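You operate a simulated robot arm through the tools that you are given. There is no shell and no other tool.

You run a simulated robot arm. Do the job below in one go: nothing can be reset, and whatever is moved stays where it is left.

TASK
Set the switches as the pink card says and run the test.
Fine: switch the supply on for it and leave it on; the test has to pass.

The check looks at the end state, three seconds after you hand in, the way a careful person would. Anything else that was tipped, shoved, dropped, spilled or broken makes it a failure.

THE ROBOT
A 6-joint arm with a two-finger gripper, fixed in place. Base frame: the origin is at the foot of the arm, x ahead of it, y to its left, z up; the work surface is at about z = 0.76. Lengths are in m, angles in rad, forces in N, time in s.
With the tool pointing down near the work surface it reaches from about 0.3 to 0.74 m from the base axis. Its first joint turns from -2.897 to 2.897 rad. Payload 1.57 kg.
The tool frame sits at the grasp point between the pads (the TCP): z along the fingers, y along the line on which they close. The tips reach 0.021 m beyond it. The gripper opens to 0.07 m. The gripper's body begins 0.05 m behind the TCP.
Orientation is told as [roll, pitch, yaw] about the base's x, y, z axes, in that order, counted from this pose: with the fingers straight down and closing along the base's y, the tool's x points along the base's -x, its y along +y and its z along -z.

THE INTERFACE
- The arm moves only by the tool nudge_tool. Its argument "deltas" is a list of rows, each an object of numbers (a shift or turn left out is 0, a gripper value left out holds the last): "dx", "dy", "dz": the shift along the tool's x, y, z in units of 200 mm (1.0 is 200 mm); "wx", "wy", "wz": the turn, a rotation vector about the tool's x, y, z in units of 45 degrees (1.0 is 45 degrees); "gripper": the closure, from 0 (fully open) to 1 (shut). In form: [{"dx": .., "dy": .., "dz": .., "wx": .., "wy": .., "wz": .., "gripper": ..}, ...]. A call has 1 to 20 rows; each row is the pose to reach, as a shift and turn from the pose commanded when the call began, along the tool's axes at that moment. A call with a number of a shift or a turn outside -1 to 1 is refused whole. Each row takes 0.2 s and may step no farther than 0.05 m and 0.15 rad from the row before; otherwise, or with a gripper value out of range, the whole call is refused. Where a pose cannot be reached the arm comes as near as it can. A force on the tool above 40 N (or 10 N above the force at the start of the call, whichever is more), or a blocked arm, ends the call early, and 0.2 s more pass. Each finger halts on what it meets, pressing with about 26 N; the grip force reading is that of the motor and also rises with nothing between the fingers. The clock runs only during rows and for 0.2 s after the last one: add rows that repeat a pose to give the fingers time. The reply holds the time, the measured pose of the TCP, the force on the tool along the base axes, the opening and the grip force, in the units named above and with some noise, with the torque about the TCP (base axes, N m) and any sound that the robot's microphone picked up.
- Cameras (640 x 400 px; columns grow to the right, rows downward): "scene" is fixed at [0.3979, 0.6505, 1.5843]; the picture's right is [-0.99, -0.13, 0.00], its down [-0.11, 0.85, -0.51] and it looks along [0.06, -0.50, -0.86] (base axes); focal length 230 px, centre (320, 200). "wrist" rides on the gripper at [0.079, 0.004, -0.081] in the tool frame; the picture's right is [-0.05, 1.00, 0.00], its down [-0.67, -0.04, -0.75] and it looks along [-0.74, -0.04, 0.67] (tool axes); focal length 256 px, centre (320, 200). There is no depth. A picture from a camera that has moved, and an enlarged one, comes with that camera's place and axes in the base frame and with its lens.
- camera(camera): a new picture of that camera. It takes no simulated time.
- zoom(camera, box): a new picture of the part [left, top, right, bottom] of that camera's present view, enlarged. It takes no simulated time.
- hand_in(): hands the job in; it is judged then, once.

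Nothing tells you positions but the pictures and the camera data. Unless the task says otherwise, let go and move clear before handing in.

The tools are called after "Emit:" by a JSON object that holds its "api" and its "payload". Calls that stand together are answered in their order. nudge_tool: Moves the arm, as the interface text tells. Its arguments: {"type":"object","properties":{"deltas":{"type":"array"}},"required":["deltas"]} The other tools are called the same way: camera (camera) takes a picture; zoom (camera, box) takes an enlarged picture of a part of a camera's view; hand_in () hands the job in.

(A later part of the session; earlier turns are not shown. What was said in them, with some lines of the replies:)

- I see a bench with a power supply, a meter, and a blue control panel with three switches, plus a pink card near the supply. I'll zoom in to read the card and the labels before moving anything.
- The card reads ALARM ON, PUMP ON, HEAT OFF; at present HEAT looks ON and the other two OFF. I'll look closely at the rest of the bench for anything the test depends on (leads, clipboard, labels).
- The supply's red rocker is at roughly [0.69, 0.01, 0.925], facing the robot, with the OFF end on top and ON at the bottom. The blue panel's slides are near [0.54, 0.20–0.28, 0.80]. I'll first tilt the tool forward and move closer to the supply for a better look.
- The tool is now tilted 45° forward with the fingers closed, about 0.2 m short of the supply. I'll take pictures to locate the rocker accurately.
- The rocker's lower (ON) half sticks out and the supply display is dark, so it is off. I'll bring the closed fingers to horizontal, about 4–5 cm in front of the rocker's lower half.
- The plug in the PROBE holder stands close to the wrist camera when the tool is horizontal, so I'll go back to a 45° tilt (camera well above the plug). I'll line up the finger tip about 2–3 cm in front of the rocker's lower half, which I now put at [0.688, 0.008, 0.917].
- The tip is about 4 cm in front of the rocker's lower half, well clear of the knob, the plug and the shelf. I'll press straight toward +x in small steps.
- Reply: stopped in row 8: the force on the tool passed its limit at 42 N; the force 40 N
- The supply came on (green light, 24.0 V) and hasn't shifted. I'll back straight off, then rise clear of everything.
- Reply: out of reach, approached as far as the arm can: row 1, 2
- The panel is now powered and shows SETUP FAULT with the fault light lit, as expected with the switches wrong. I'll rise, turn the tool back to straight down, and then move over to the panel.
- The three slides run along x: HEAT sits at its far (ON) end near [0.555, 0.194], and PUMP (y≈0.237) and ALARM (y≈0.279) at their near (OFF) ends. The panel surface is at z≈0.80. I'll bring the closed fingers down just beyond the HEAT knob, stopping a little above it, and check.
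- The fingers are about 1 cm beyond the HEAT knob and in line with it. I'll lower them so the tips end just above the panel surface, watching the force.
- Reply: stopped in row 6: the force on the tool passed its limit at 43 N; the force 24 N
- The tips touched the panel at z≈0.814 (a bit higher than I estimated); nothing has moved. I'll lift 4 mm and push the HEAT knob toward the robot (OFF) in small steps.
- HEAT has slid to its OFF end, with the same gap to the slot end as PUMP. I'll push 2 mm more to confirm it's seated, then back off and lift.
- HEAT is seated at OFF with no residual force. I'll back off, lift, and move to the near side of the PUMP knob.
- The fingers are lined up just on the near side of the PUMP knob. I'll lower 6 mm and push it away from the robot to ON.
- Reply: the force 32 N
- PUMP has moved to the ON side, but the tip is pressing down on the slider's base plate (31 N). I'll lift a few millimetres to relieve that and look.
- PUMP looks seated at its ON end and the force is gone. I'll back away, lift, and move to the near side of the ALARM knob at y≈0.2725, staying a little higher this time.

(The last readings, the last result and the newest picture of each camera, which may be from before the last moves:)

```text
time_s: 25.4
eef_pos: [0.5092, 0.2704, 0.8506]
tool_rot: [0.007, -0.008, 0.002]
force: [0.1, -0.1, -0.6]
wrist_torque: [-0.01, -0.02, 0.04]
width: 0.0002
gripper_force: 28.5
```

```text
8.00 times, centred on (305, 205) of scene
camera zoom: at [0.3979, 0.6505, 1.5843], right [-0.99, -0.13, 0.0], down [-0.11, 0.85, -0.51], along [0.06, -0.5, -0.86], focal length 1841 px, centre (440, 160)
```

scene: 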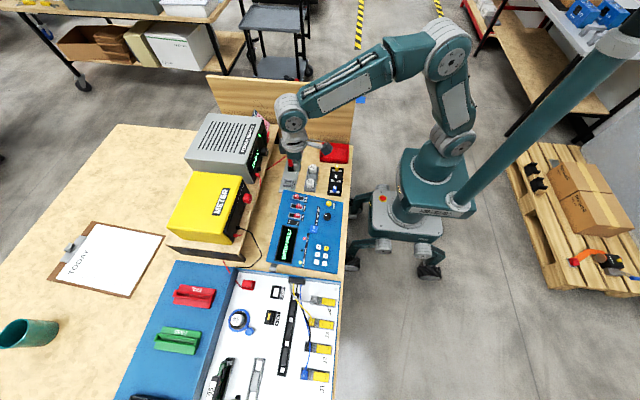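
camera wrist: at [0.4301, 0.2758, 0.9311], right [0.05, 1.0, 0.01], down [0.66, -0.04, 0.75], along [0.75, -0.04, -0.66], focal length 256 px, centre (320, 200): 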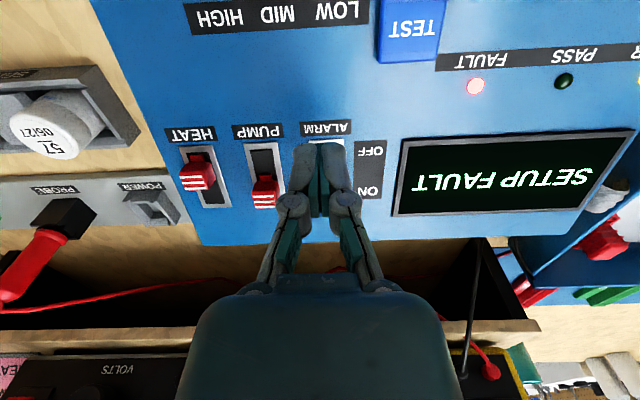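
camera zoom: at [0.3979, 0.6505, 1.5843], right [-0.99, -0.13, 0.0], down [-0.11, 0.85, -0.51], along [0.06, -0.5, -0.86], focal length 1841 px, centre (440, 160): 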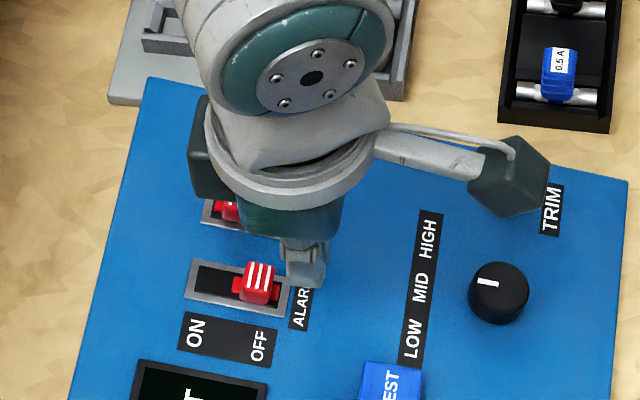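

The tip is just short of the ALARM knob. I'll lower to just above the slider plate and push ALARM to ON.

Emit:
{"api": "nudge_tool", "payload": {"deltas": [{"dy": 0.006, "dz": 0.015, "gripper": 1}, {"dy": 0.006, "dz": 0.031}, {"dx": -0.025, "dy": 0.006, "dz": 0.031}, {"dx": -0.045, "dy": 0.006, "dz": 0.031}, {"dx": -0.065, "dy": 0.006, "dz": 0.031}, {"dx": -0.08, "dy": 0.006, "dz": 0.031}, {"dx": -0.095, "dy": 0.006, "dz": 0.031}, {"dx": -0.11, "dy": 0.006, "dz": 0.031}, {"dx": -0.125, "dy": 0.006, "dz": 0.031}, {"dx": -0.125, "dy": 0.006, "dz": 0.031}]}}

Emit:
{"api": "zoom", "payload": {"camera": "wrist", "box": [200, 40, 440, 200]}}

Emit:
{"api": "zoom", "payload": {"camera": "scene", "box": [265, 185, 350, 275]}}

```text
time_s: 27.6
eef_pos: [0.533, 0.2731, 0.8449]
tool_rot: [0.006, -0.006, 0.001]
force: [-0.9, -0.5, 0.6]
wrist_torque: [-0.03, -0.02, -0.03]
width: 0.0
gripper_force: 28.5
```

```text
2.50 times, centred on (320, 120) of wrist
camera zoom: at [0.4547, 0.2775, 0.925], right [0.05, 1.0, 0.01], down [0.66, -0.04, 0.75], along [0.75, -0.04, -0.66], focal length 640 px, centre (320, 400)
```

zoom: 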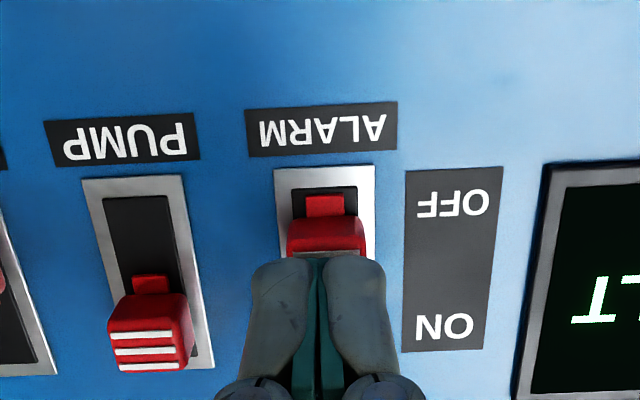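

```text
4.44 times, centred on (308, 230) of scene
camera zoom: at [0.3979, 0.6505, 1.5843], right [-0.99, -0.13, 0.0], down [-0.11, 0.85, -0.51], along [0.06, -0.5, -0.86], focal length 1023 px, centre (376, 67)
```

zoom: 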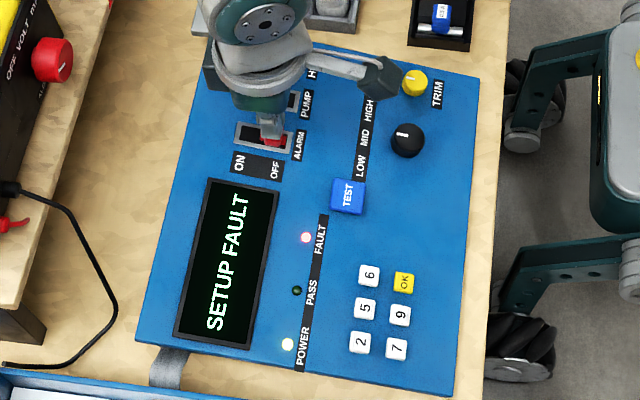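

ALARM did not move: the tip passed just over the knob, so the knob top is below z≈0.824. I'll lift slightly, draw back, go 4–5 mm lower, and begin the push again in smaller steps.

Emit:
{"api": "nudge_tool", "payload": {"deltas": [{"dz": -0.015, "gripper": 1}, {"dx": 0.03, "dz": -0.015}, {"dx": 0.08, "dz": -0.015}, {"dx": 0.12, "dz": -0.015}, {"dx": 0.12, "dz": 0.01}, {"dx": 0.12, "dz": 0.022}, {"dx": 0.12, "dz": 0.022}]}}

Emit:
{"api": "zoom", "payload": {"camera": "wrist", "box": [200, 80, 440, 240]}}

Emit:
{"api": "zoom", "payload": {"camera": "scene", "box": [280, 195, 320, 225]}}

```text
time_s: 29.2
eef_pos: [0.509, 0.273, 0.8392]
tool_rot: [0.005, -0.004, 0.002]
force: [0.3, -1.0, 0.7]
wrist_torque: [-0.03, -0.03, 0.02]
width: 0.0
gripper_force: 28.5
```

```text
2.50 times, centred on (320, 160) of wrist
camera zoom: at [0.4309, 0.2776, 0.9205], right [0.05, 1.0, 0.01], down [0.66, -0.04, 0.75], along [0.75, -0.04, -0.66], focal length 640 px, centre (320, 300)
```

zoom: 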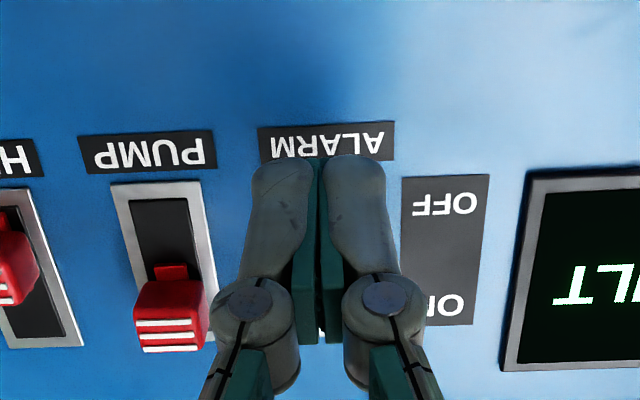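

```text
13.33 times, centred on (300, 210) of scene
camera zoom: at [0.3979, 0.6505, 1.5843], right [-0.99, -0.13, 0.0], down [-0.11, 0.85, -0.51], along [0.06, -0.5, -0.86], focal length 3068 px, centre (587, 67)
```

zoom: 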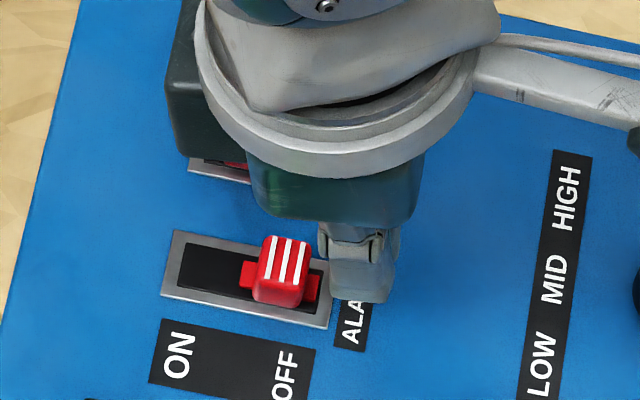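

The tips are now lower, just short of the knob, with no contact force. I'll push the first part and check.

Emit:
{"api": "nudge_tool", "payload": {"deltas": [{"dx": -0.025, "gripper": 1}, {"dx": -0.045}, {"dx": -0.06}, {"dx": -0.075}, {"dx": -0.085}]}}

Emit:
{"api": "zoom", "payload": {"camera": "scene", "box": [280, 195, 320, 225]}}

Emit:
{"api": "zoom", "payload": {"camera": "wrist", "box": [200, 60, 440, 220]}}

```text
time_s: 30.4
eef_pos: [0.526, 0.2731, 0.8392]
tool_rot: [0.006, -0.006, 0.0]
force: [-0.2, -0.7, 0.1]
wrist_torque: [-0.04, 0.01, 0.02]
width: 0.0002
gripper_force: 29.3
```

```text
13.33 times, centred on (300, 210) of scene
camera zoom: at [0.3979, 0.6505, 1.5843], right [-0.99, -0.13, 0.0], down [-0.11, 0.85, -0.51], along [0.06, -0.5, -0.86], focal length 3068 px, centre (587, 67)
```

zoom: 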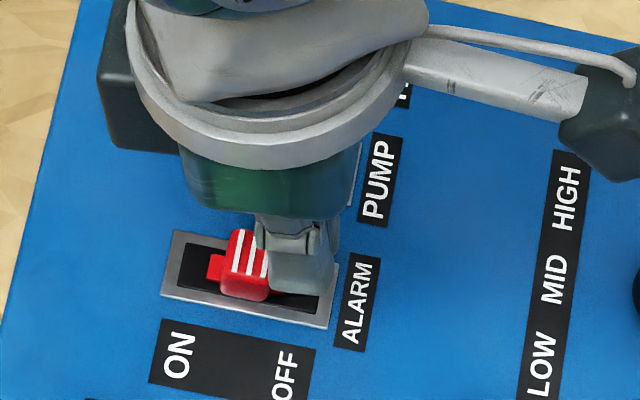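

```text
2.50 times, centred on (320, 140) of wrist
camera zoom: at [0.4479, 0.2775, 0.9206], right [0.05, 1.0, 0.01], down [0.66, -0.04, 0.75], along [0.75, -0.04, -0.66], focal length 640 px, centre (320, 350)
```

zoom: 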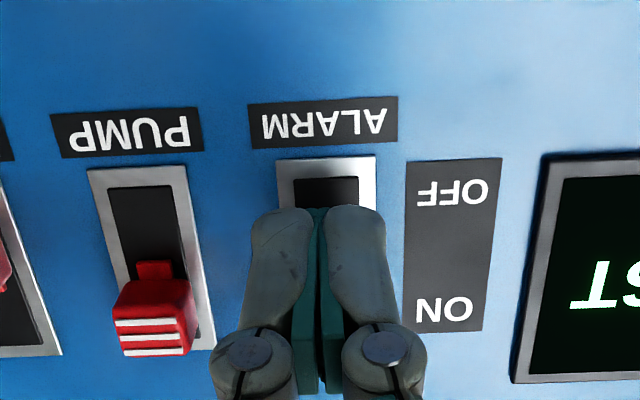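

ALARM is sliding cleanly, and the display has already changed. I'll finish the stroke with 1 mm steps.

Emit:
{"api": "nudge_tool", "payload": {"deltas": [{"dx": -0.006, "gripper": 1}, {"dx": -0.012}, {"dx": -0.018}, {"dx": -0.024}, {"dx": -0.024}]}}

Emit:
{"api": "zoom", "payload": {"camera": "scene", "box": [280, 195, 320, 225]}}

Emit:
{"api": "zoom", "payload": {"camera": "scene", "box": [265, 185, 350, 275]}}

```text
time_s: 31.6
eef_pos: [0.532, 0.2729, 0.8397]
tool_rot: [0.006, -0.007, 0.003]
force: [0.0, 0.4, -0.9]
wrist_torque: [0.0, 0.0, 0.0]
width: 0.0002
gripper_force: 28.3
```

```text
13.33 times, centred on (300, 210) of scene
camera zoom: at [0.3979, 0.6505, 1.5843], right [-0.99, -0.13, 0.0], down [-0.11, 0.85, -0.51], along [0.06, -0.5, -0.86], focal length 3068 px, centre (587, 67)
```

zoom: 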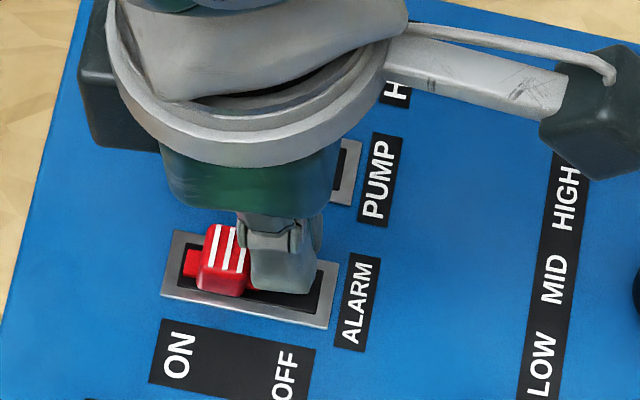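

```text
4.44 times, centred on (308, 230) of scene
camera zoom: at [0.3979, 0.6505, 1.5843], right [-0.99, -0.13, 0.0], down [-0.11, 0.85, -0.51], along [0.06, -0.5, -0.86], focal length 1023 px, centre (376, 67)
```

zoom: 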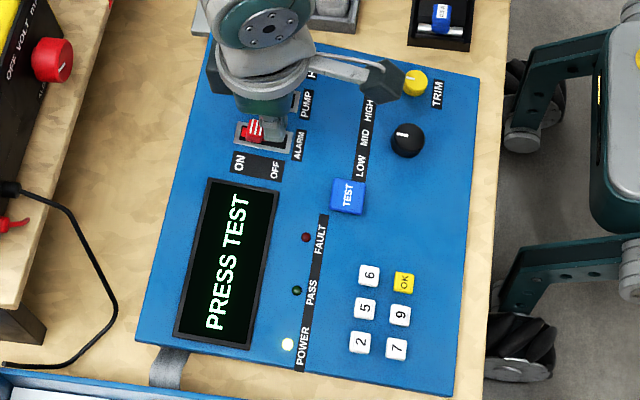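

The panel now says PRESS TEST and the fault light is out; all three slides are set. The measurements show the panel slopes down toward the robot, so the TEST button's top is at about [0.4655, 0.316, 0.796]. I'll withdraw and hover above it.

Emit:
{"api": "nudge_tool", "payload": {"deltas": [{"dx": 0.02, "gripper": 1}, {"dx": 0.05, "dz": -0.01}, {"dx": 0.07, "dz": -0.08}, {"dx": 0.07, "dz": -0.18}, {"dx": 0.2, "dy": 0.1, "dz": -0.18}, {"dx": 0.3325, "dy": 0.215, "dz": -0.18}, {"dx": 0.3325, "dy": 0.215, "dz": -0.08}, {"dx": 0.3325, "dy": 0.215, "dz": 0.0}, {"dx": 0.3325, "dy": 0.215, "dz": 0.0}]}}

Emit:
{"api": "camera", "payload": {"camera": "wrist"}}

Emit:
{"api": "zoom", "payload": {"camera": "scene", "box": [275, 185, 355, 245]}}

```text
time_s: 33.6
eef_pos: [0.4637, 0.3151, 0.8393]
tool_rot: [0.006, -0.008, 0.002]
force: [0.3, -0.1, -0.1]
wrist_torque: [-0.01, -0.01, 0.03]
width: 0.0
gripper_force: 28.4
```

```text
taken
camera wrist: at [0.3865, 0.3199, 0.921], right [0.05, 1.0, 0.01], down [0.66, -0.04, 0.75], along [0.75, -0.04, -0.66], focal length 256 px, centre (320, 200)
```

wrist: 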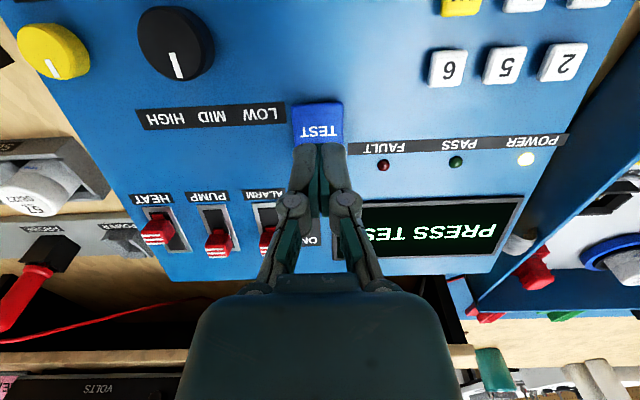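

```text
6.67 times, centred on (315, 215) of scene
camera zoom: at [0.3979, 0.6505, 1.5843], right [-0.99, -0.13, 0.0], down [-0.11, 0.85, -0.51], along [0.06, -0.5, -0.86], focal length 1534 px, centre (353, 100)
```

zoom: 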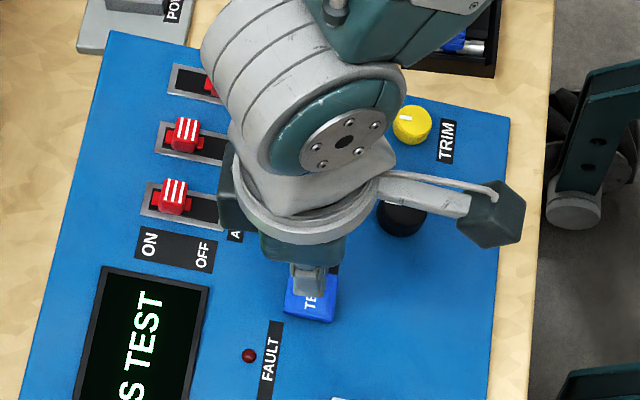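

The fingers are centred above the TEST button. I'll lower in small steps to press it gently.

Emit:
{"api": "nudge_tool", "payload": {"deltas": [{"dz": 0.04, "gripper": 1}, {"dz": 0.07}, {"dz": 0.09}, {"dz": 0.1}, {"dz": 0.105}, {"dz": 0.11}, {"dz": 0.115}]}}

Emit:
{"api": "zoom", "payload": {"camera": "scene", "box": [265, 185, 350, 275]}}

Emit:
{"api": "zoom", "payload": {"camera": "wrist", "box": [240, 60, 480, 220]}}

```text
time_s: 35.2
eef_pos: [0.4638, 0.3168, 0.8151]
tool_rot: [0.006, -0.008, 0.001]
force: [0.6, 0.5, 2.2]
wrist_torque: [0.03, -0.03, -0.05]
width: 0.006
gripper_force: 28.8
heard: click
```

```text
4.44 times, centred on (308, 230) of scene
camera zoom: at [0.3979, 0.6505, 1.5843], right [-0.99, -0.13, 0.0], down [-0.11, 0.85, -0.51], along [0.06, -0.5, -0.86], focal length 1023 px, centre (376, 67)
```

zoom: 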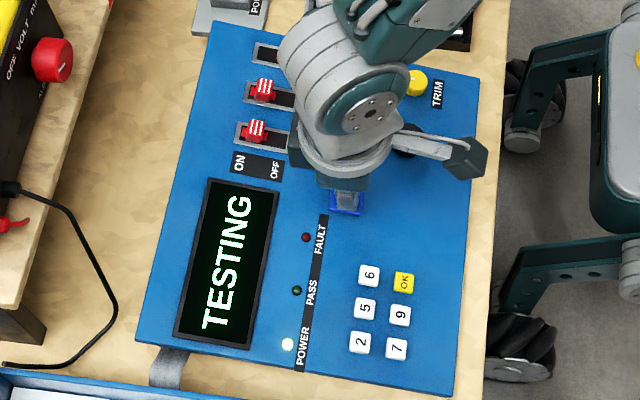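

```text
2.50 times, centred on (360, 140) of wrist
camera zoom: at [0.386, 0.3207, 0.8973], right [0.05, 1.0, 0.01], down [0.66, -0.04, 0.75], along [0.75, -0.04, -0.66], focal length 640 px, centre (220, 350)
```

zoom: 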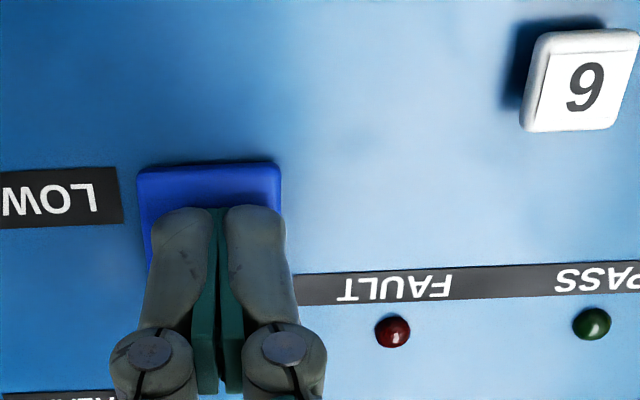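

A click sounded and the display shows TESTING. I'll lift off the button gently and wait for the result.

Emit:
{"api": "nudge_tool", "payload": {"deltas": [{"dz": -0.03, "gripper": 1}, {"dz": -0.1}, {"dz": -0.25}, {"dz": -0.45}, {"dz": -0.65}, {"dz": -0.65}, {"dz": -0.65}, {"dz": -0.65}, {"dz": -0.65}, {"dz": -0.65}]}}

Emit:
{"api": "zoom", "payload": {"camera": "scene", "box": [265, 185, 350, 275]}}

Emit:
{"api": "camera", "payload": {"camera": "wrist"}}

```text
time_s: 37.4
eef_pos: [0.4655, 0.3162, 0.9465]
tool_rot: [0.004, -0.007, 0.001]
force: [0.0, -0.3, -0.4]
wrist_torque: [-0.01, 0.02, 0.03]
width: 0.0
gripper_force: 28.6
```

```text
4.44 times, centred on (308, 230) of scene
camera zoom: at [0.3979, 0.6505, 1.5843], right [-0.99, -0.13, 0.0], down [-0.11, 0.85, -0.51], along [0.06, -0.5, -0.86], focal length 1023 px, centre (376, 67)
```

zoom: 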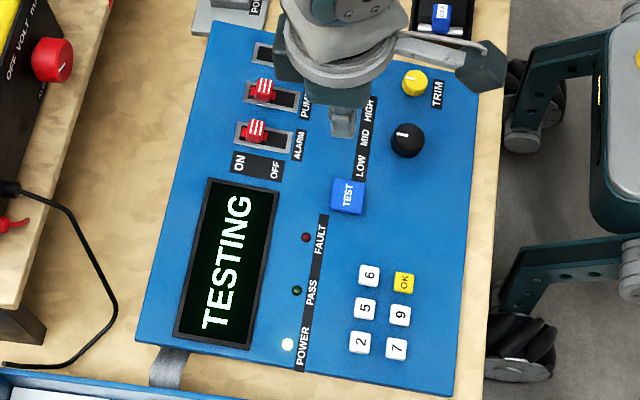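

```text
taken
camera wrist: at [0.3862, 0.3195, 1.0273], right [0.05, 1.0, 0.01], down [0.66, -0.04, 0.75], along [0.75, -0.04, -0.66], focal length 256 px, centre (320, 200)
```

wrist: 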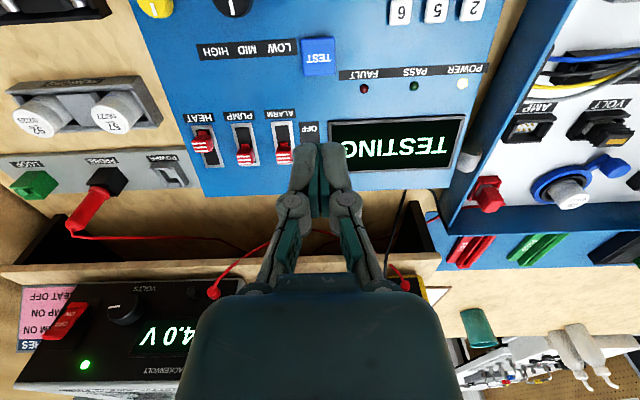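

The test is still running, and the arm is up clear of the panel. I'll raise it a bit more and let time pass until the result appears.

Emit:
{"api": "nudge_tool", "payload": {"deltas": [{"dz": -0.15, "gripper": 1}, {"dz": -0.3}, {"dz": -0.4}, {"dz": -0.4}, {"dz": -0.4}, {"dz": -0.4}, {"dz": -0.4}, {"dz": -0.4}, {"dz": -0.4}, {"dz": -0.4}, {"dz": -0.4}, {"dz": -0.4}, {"dz": -0.4}, {"dz": -0.4}, {"dz": -0.4}, {"dz": -0.4}, {"dz": -0.4}, {"dz": -0.4}]}}

Emit:
{"api": "zoom", "payload": {"camera": "scene", "box": [265, 185, 350, 275]}}

Emit:
{"api": "camera", "payload": {"camera": "wrist"}}

```text
time_s: 41.2
eef_pos: [0.4645, 0.3159, 1.025]
tool_rot: [0.006, -0.007, 0.003]
force: [0.5, -0.3, -0.4]
wrist_torque: [0.01, 0.01, 0.03]
width: 0.0
gripper_force: 28.4
```

```text
4.44 times, centred on (308, 230) of scene
camera zoom: at [0.3979, 0.6505, 1.5843], right [-0.99, -0.13, 0.0], down [-0.11, 0.85, -0.51], along [0.06, -0.5, -0.86], focal length 1023 px, centre (376, 67)
```

zoom: 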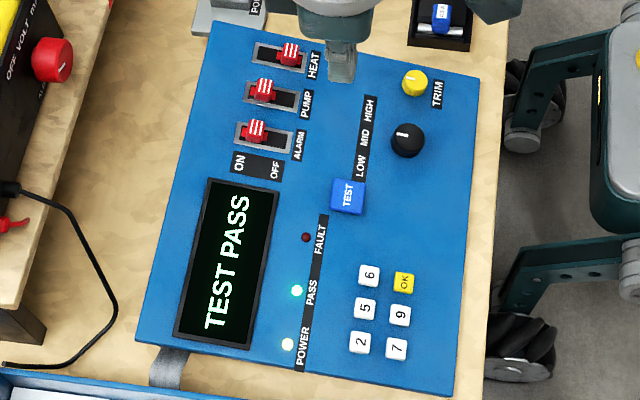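

```text
taken
camera wrist: at [0.3852, 0.3192, 1.1068], right [0.05, 1.0, 0.01], down [0.66, -0.04, 0.75], along [0.75, -0.04, -0.66], focal length 256 px, centre (320, 200)
```

wrist: 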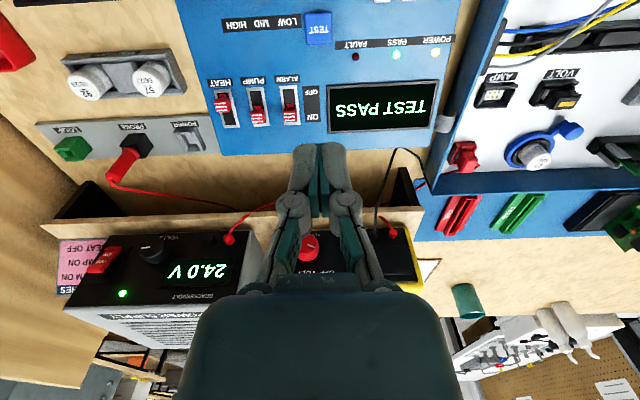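

The display shows TEST PASS with the green light lit, the slides read HEAT OFF, PUMP ON and ALARM ON, and the supply is on at 24.0 V. I'll take one last look over the bench before handing in.

Emit:
{"api": "camera", "payload": {"camera": "scene"}}

Emit:
{"api": "zoom", "payload": {"camera": "wrist", "box": [200, 0, 460, 160]}}

```text
taken
```

scene: 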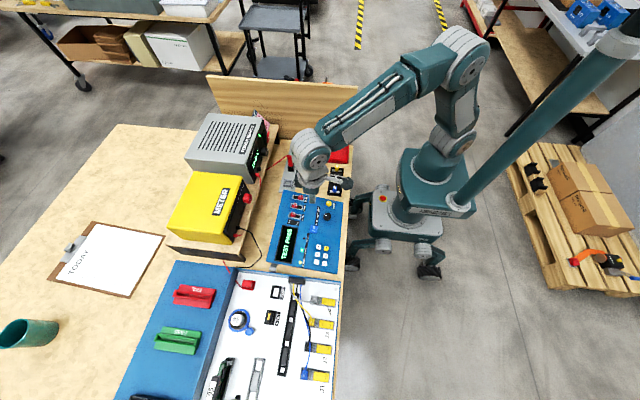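

```text
2.46 times, centred on (330, 80) of wrist
camera zoom: at [0.3852, 0.3192, 1.1068], right [0.05, 1.0, 0.01], down [0.66, -0.04, 0.75], along [0.75, -0.04, -0.66], focal length 630 px, centre (295, 495)
```

zoom: 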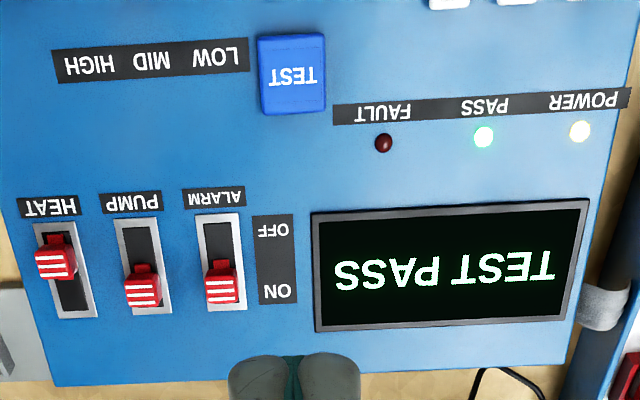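

The switches match the card, the test has passed, and the supply is still on. Nothing else has moved and the arm is clear, so I'm handing in.

Emit:
{"api": "hand_in", "payload": {}}

```text
The job is handed in.
```

The job is handed in. The switches are set as the pink card says, with ALARM and PUMP on and HEAT off. The test passed: the panel shows TEST PASS with the green PASS light lit.

The supply is on at 24.0 V and I left it on. In the last pictures nothing else on the bench had moved, and the arm was up clear of the panel.

Contact was heavier than planned three times:
- **Supply rocker:** pressing it on reached the 40 N force limit.
- **Beside the HEAT switch:** the fingertips touched the panel surface at that same limit.
- **PUMP slide:** the fingertips pressed down on it at about 31 N while I moved it.

I saw no damage or shift from any of these.
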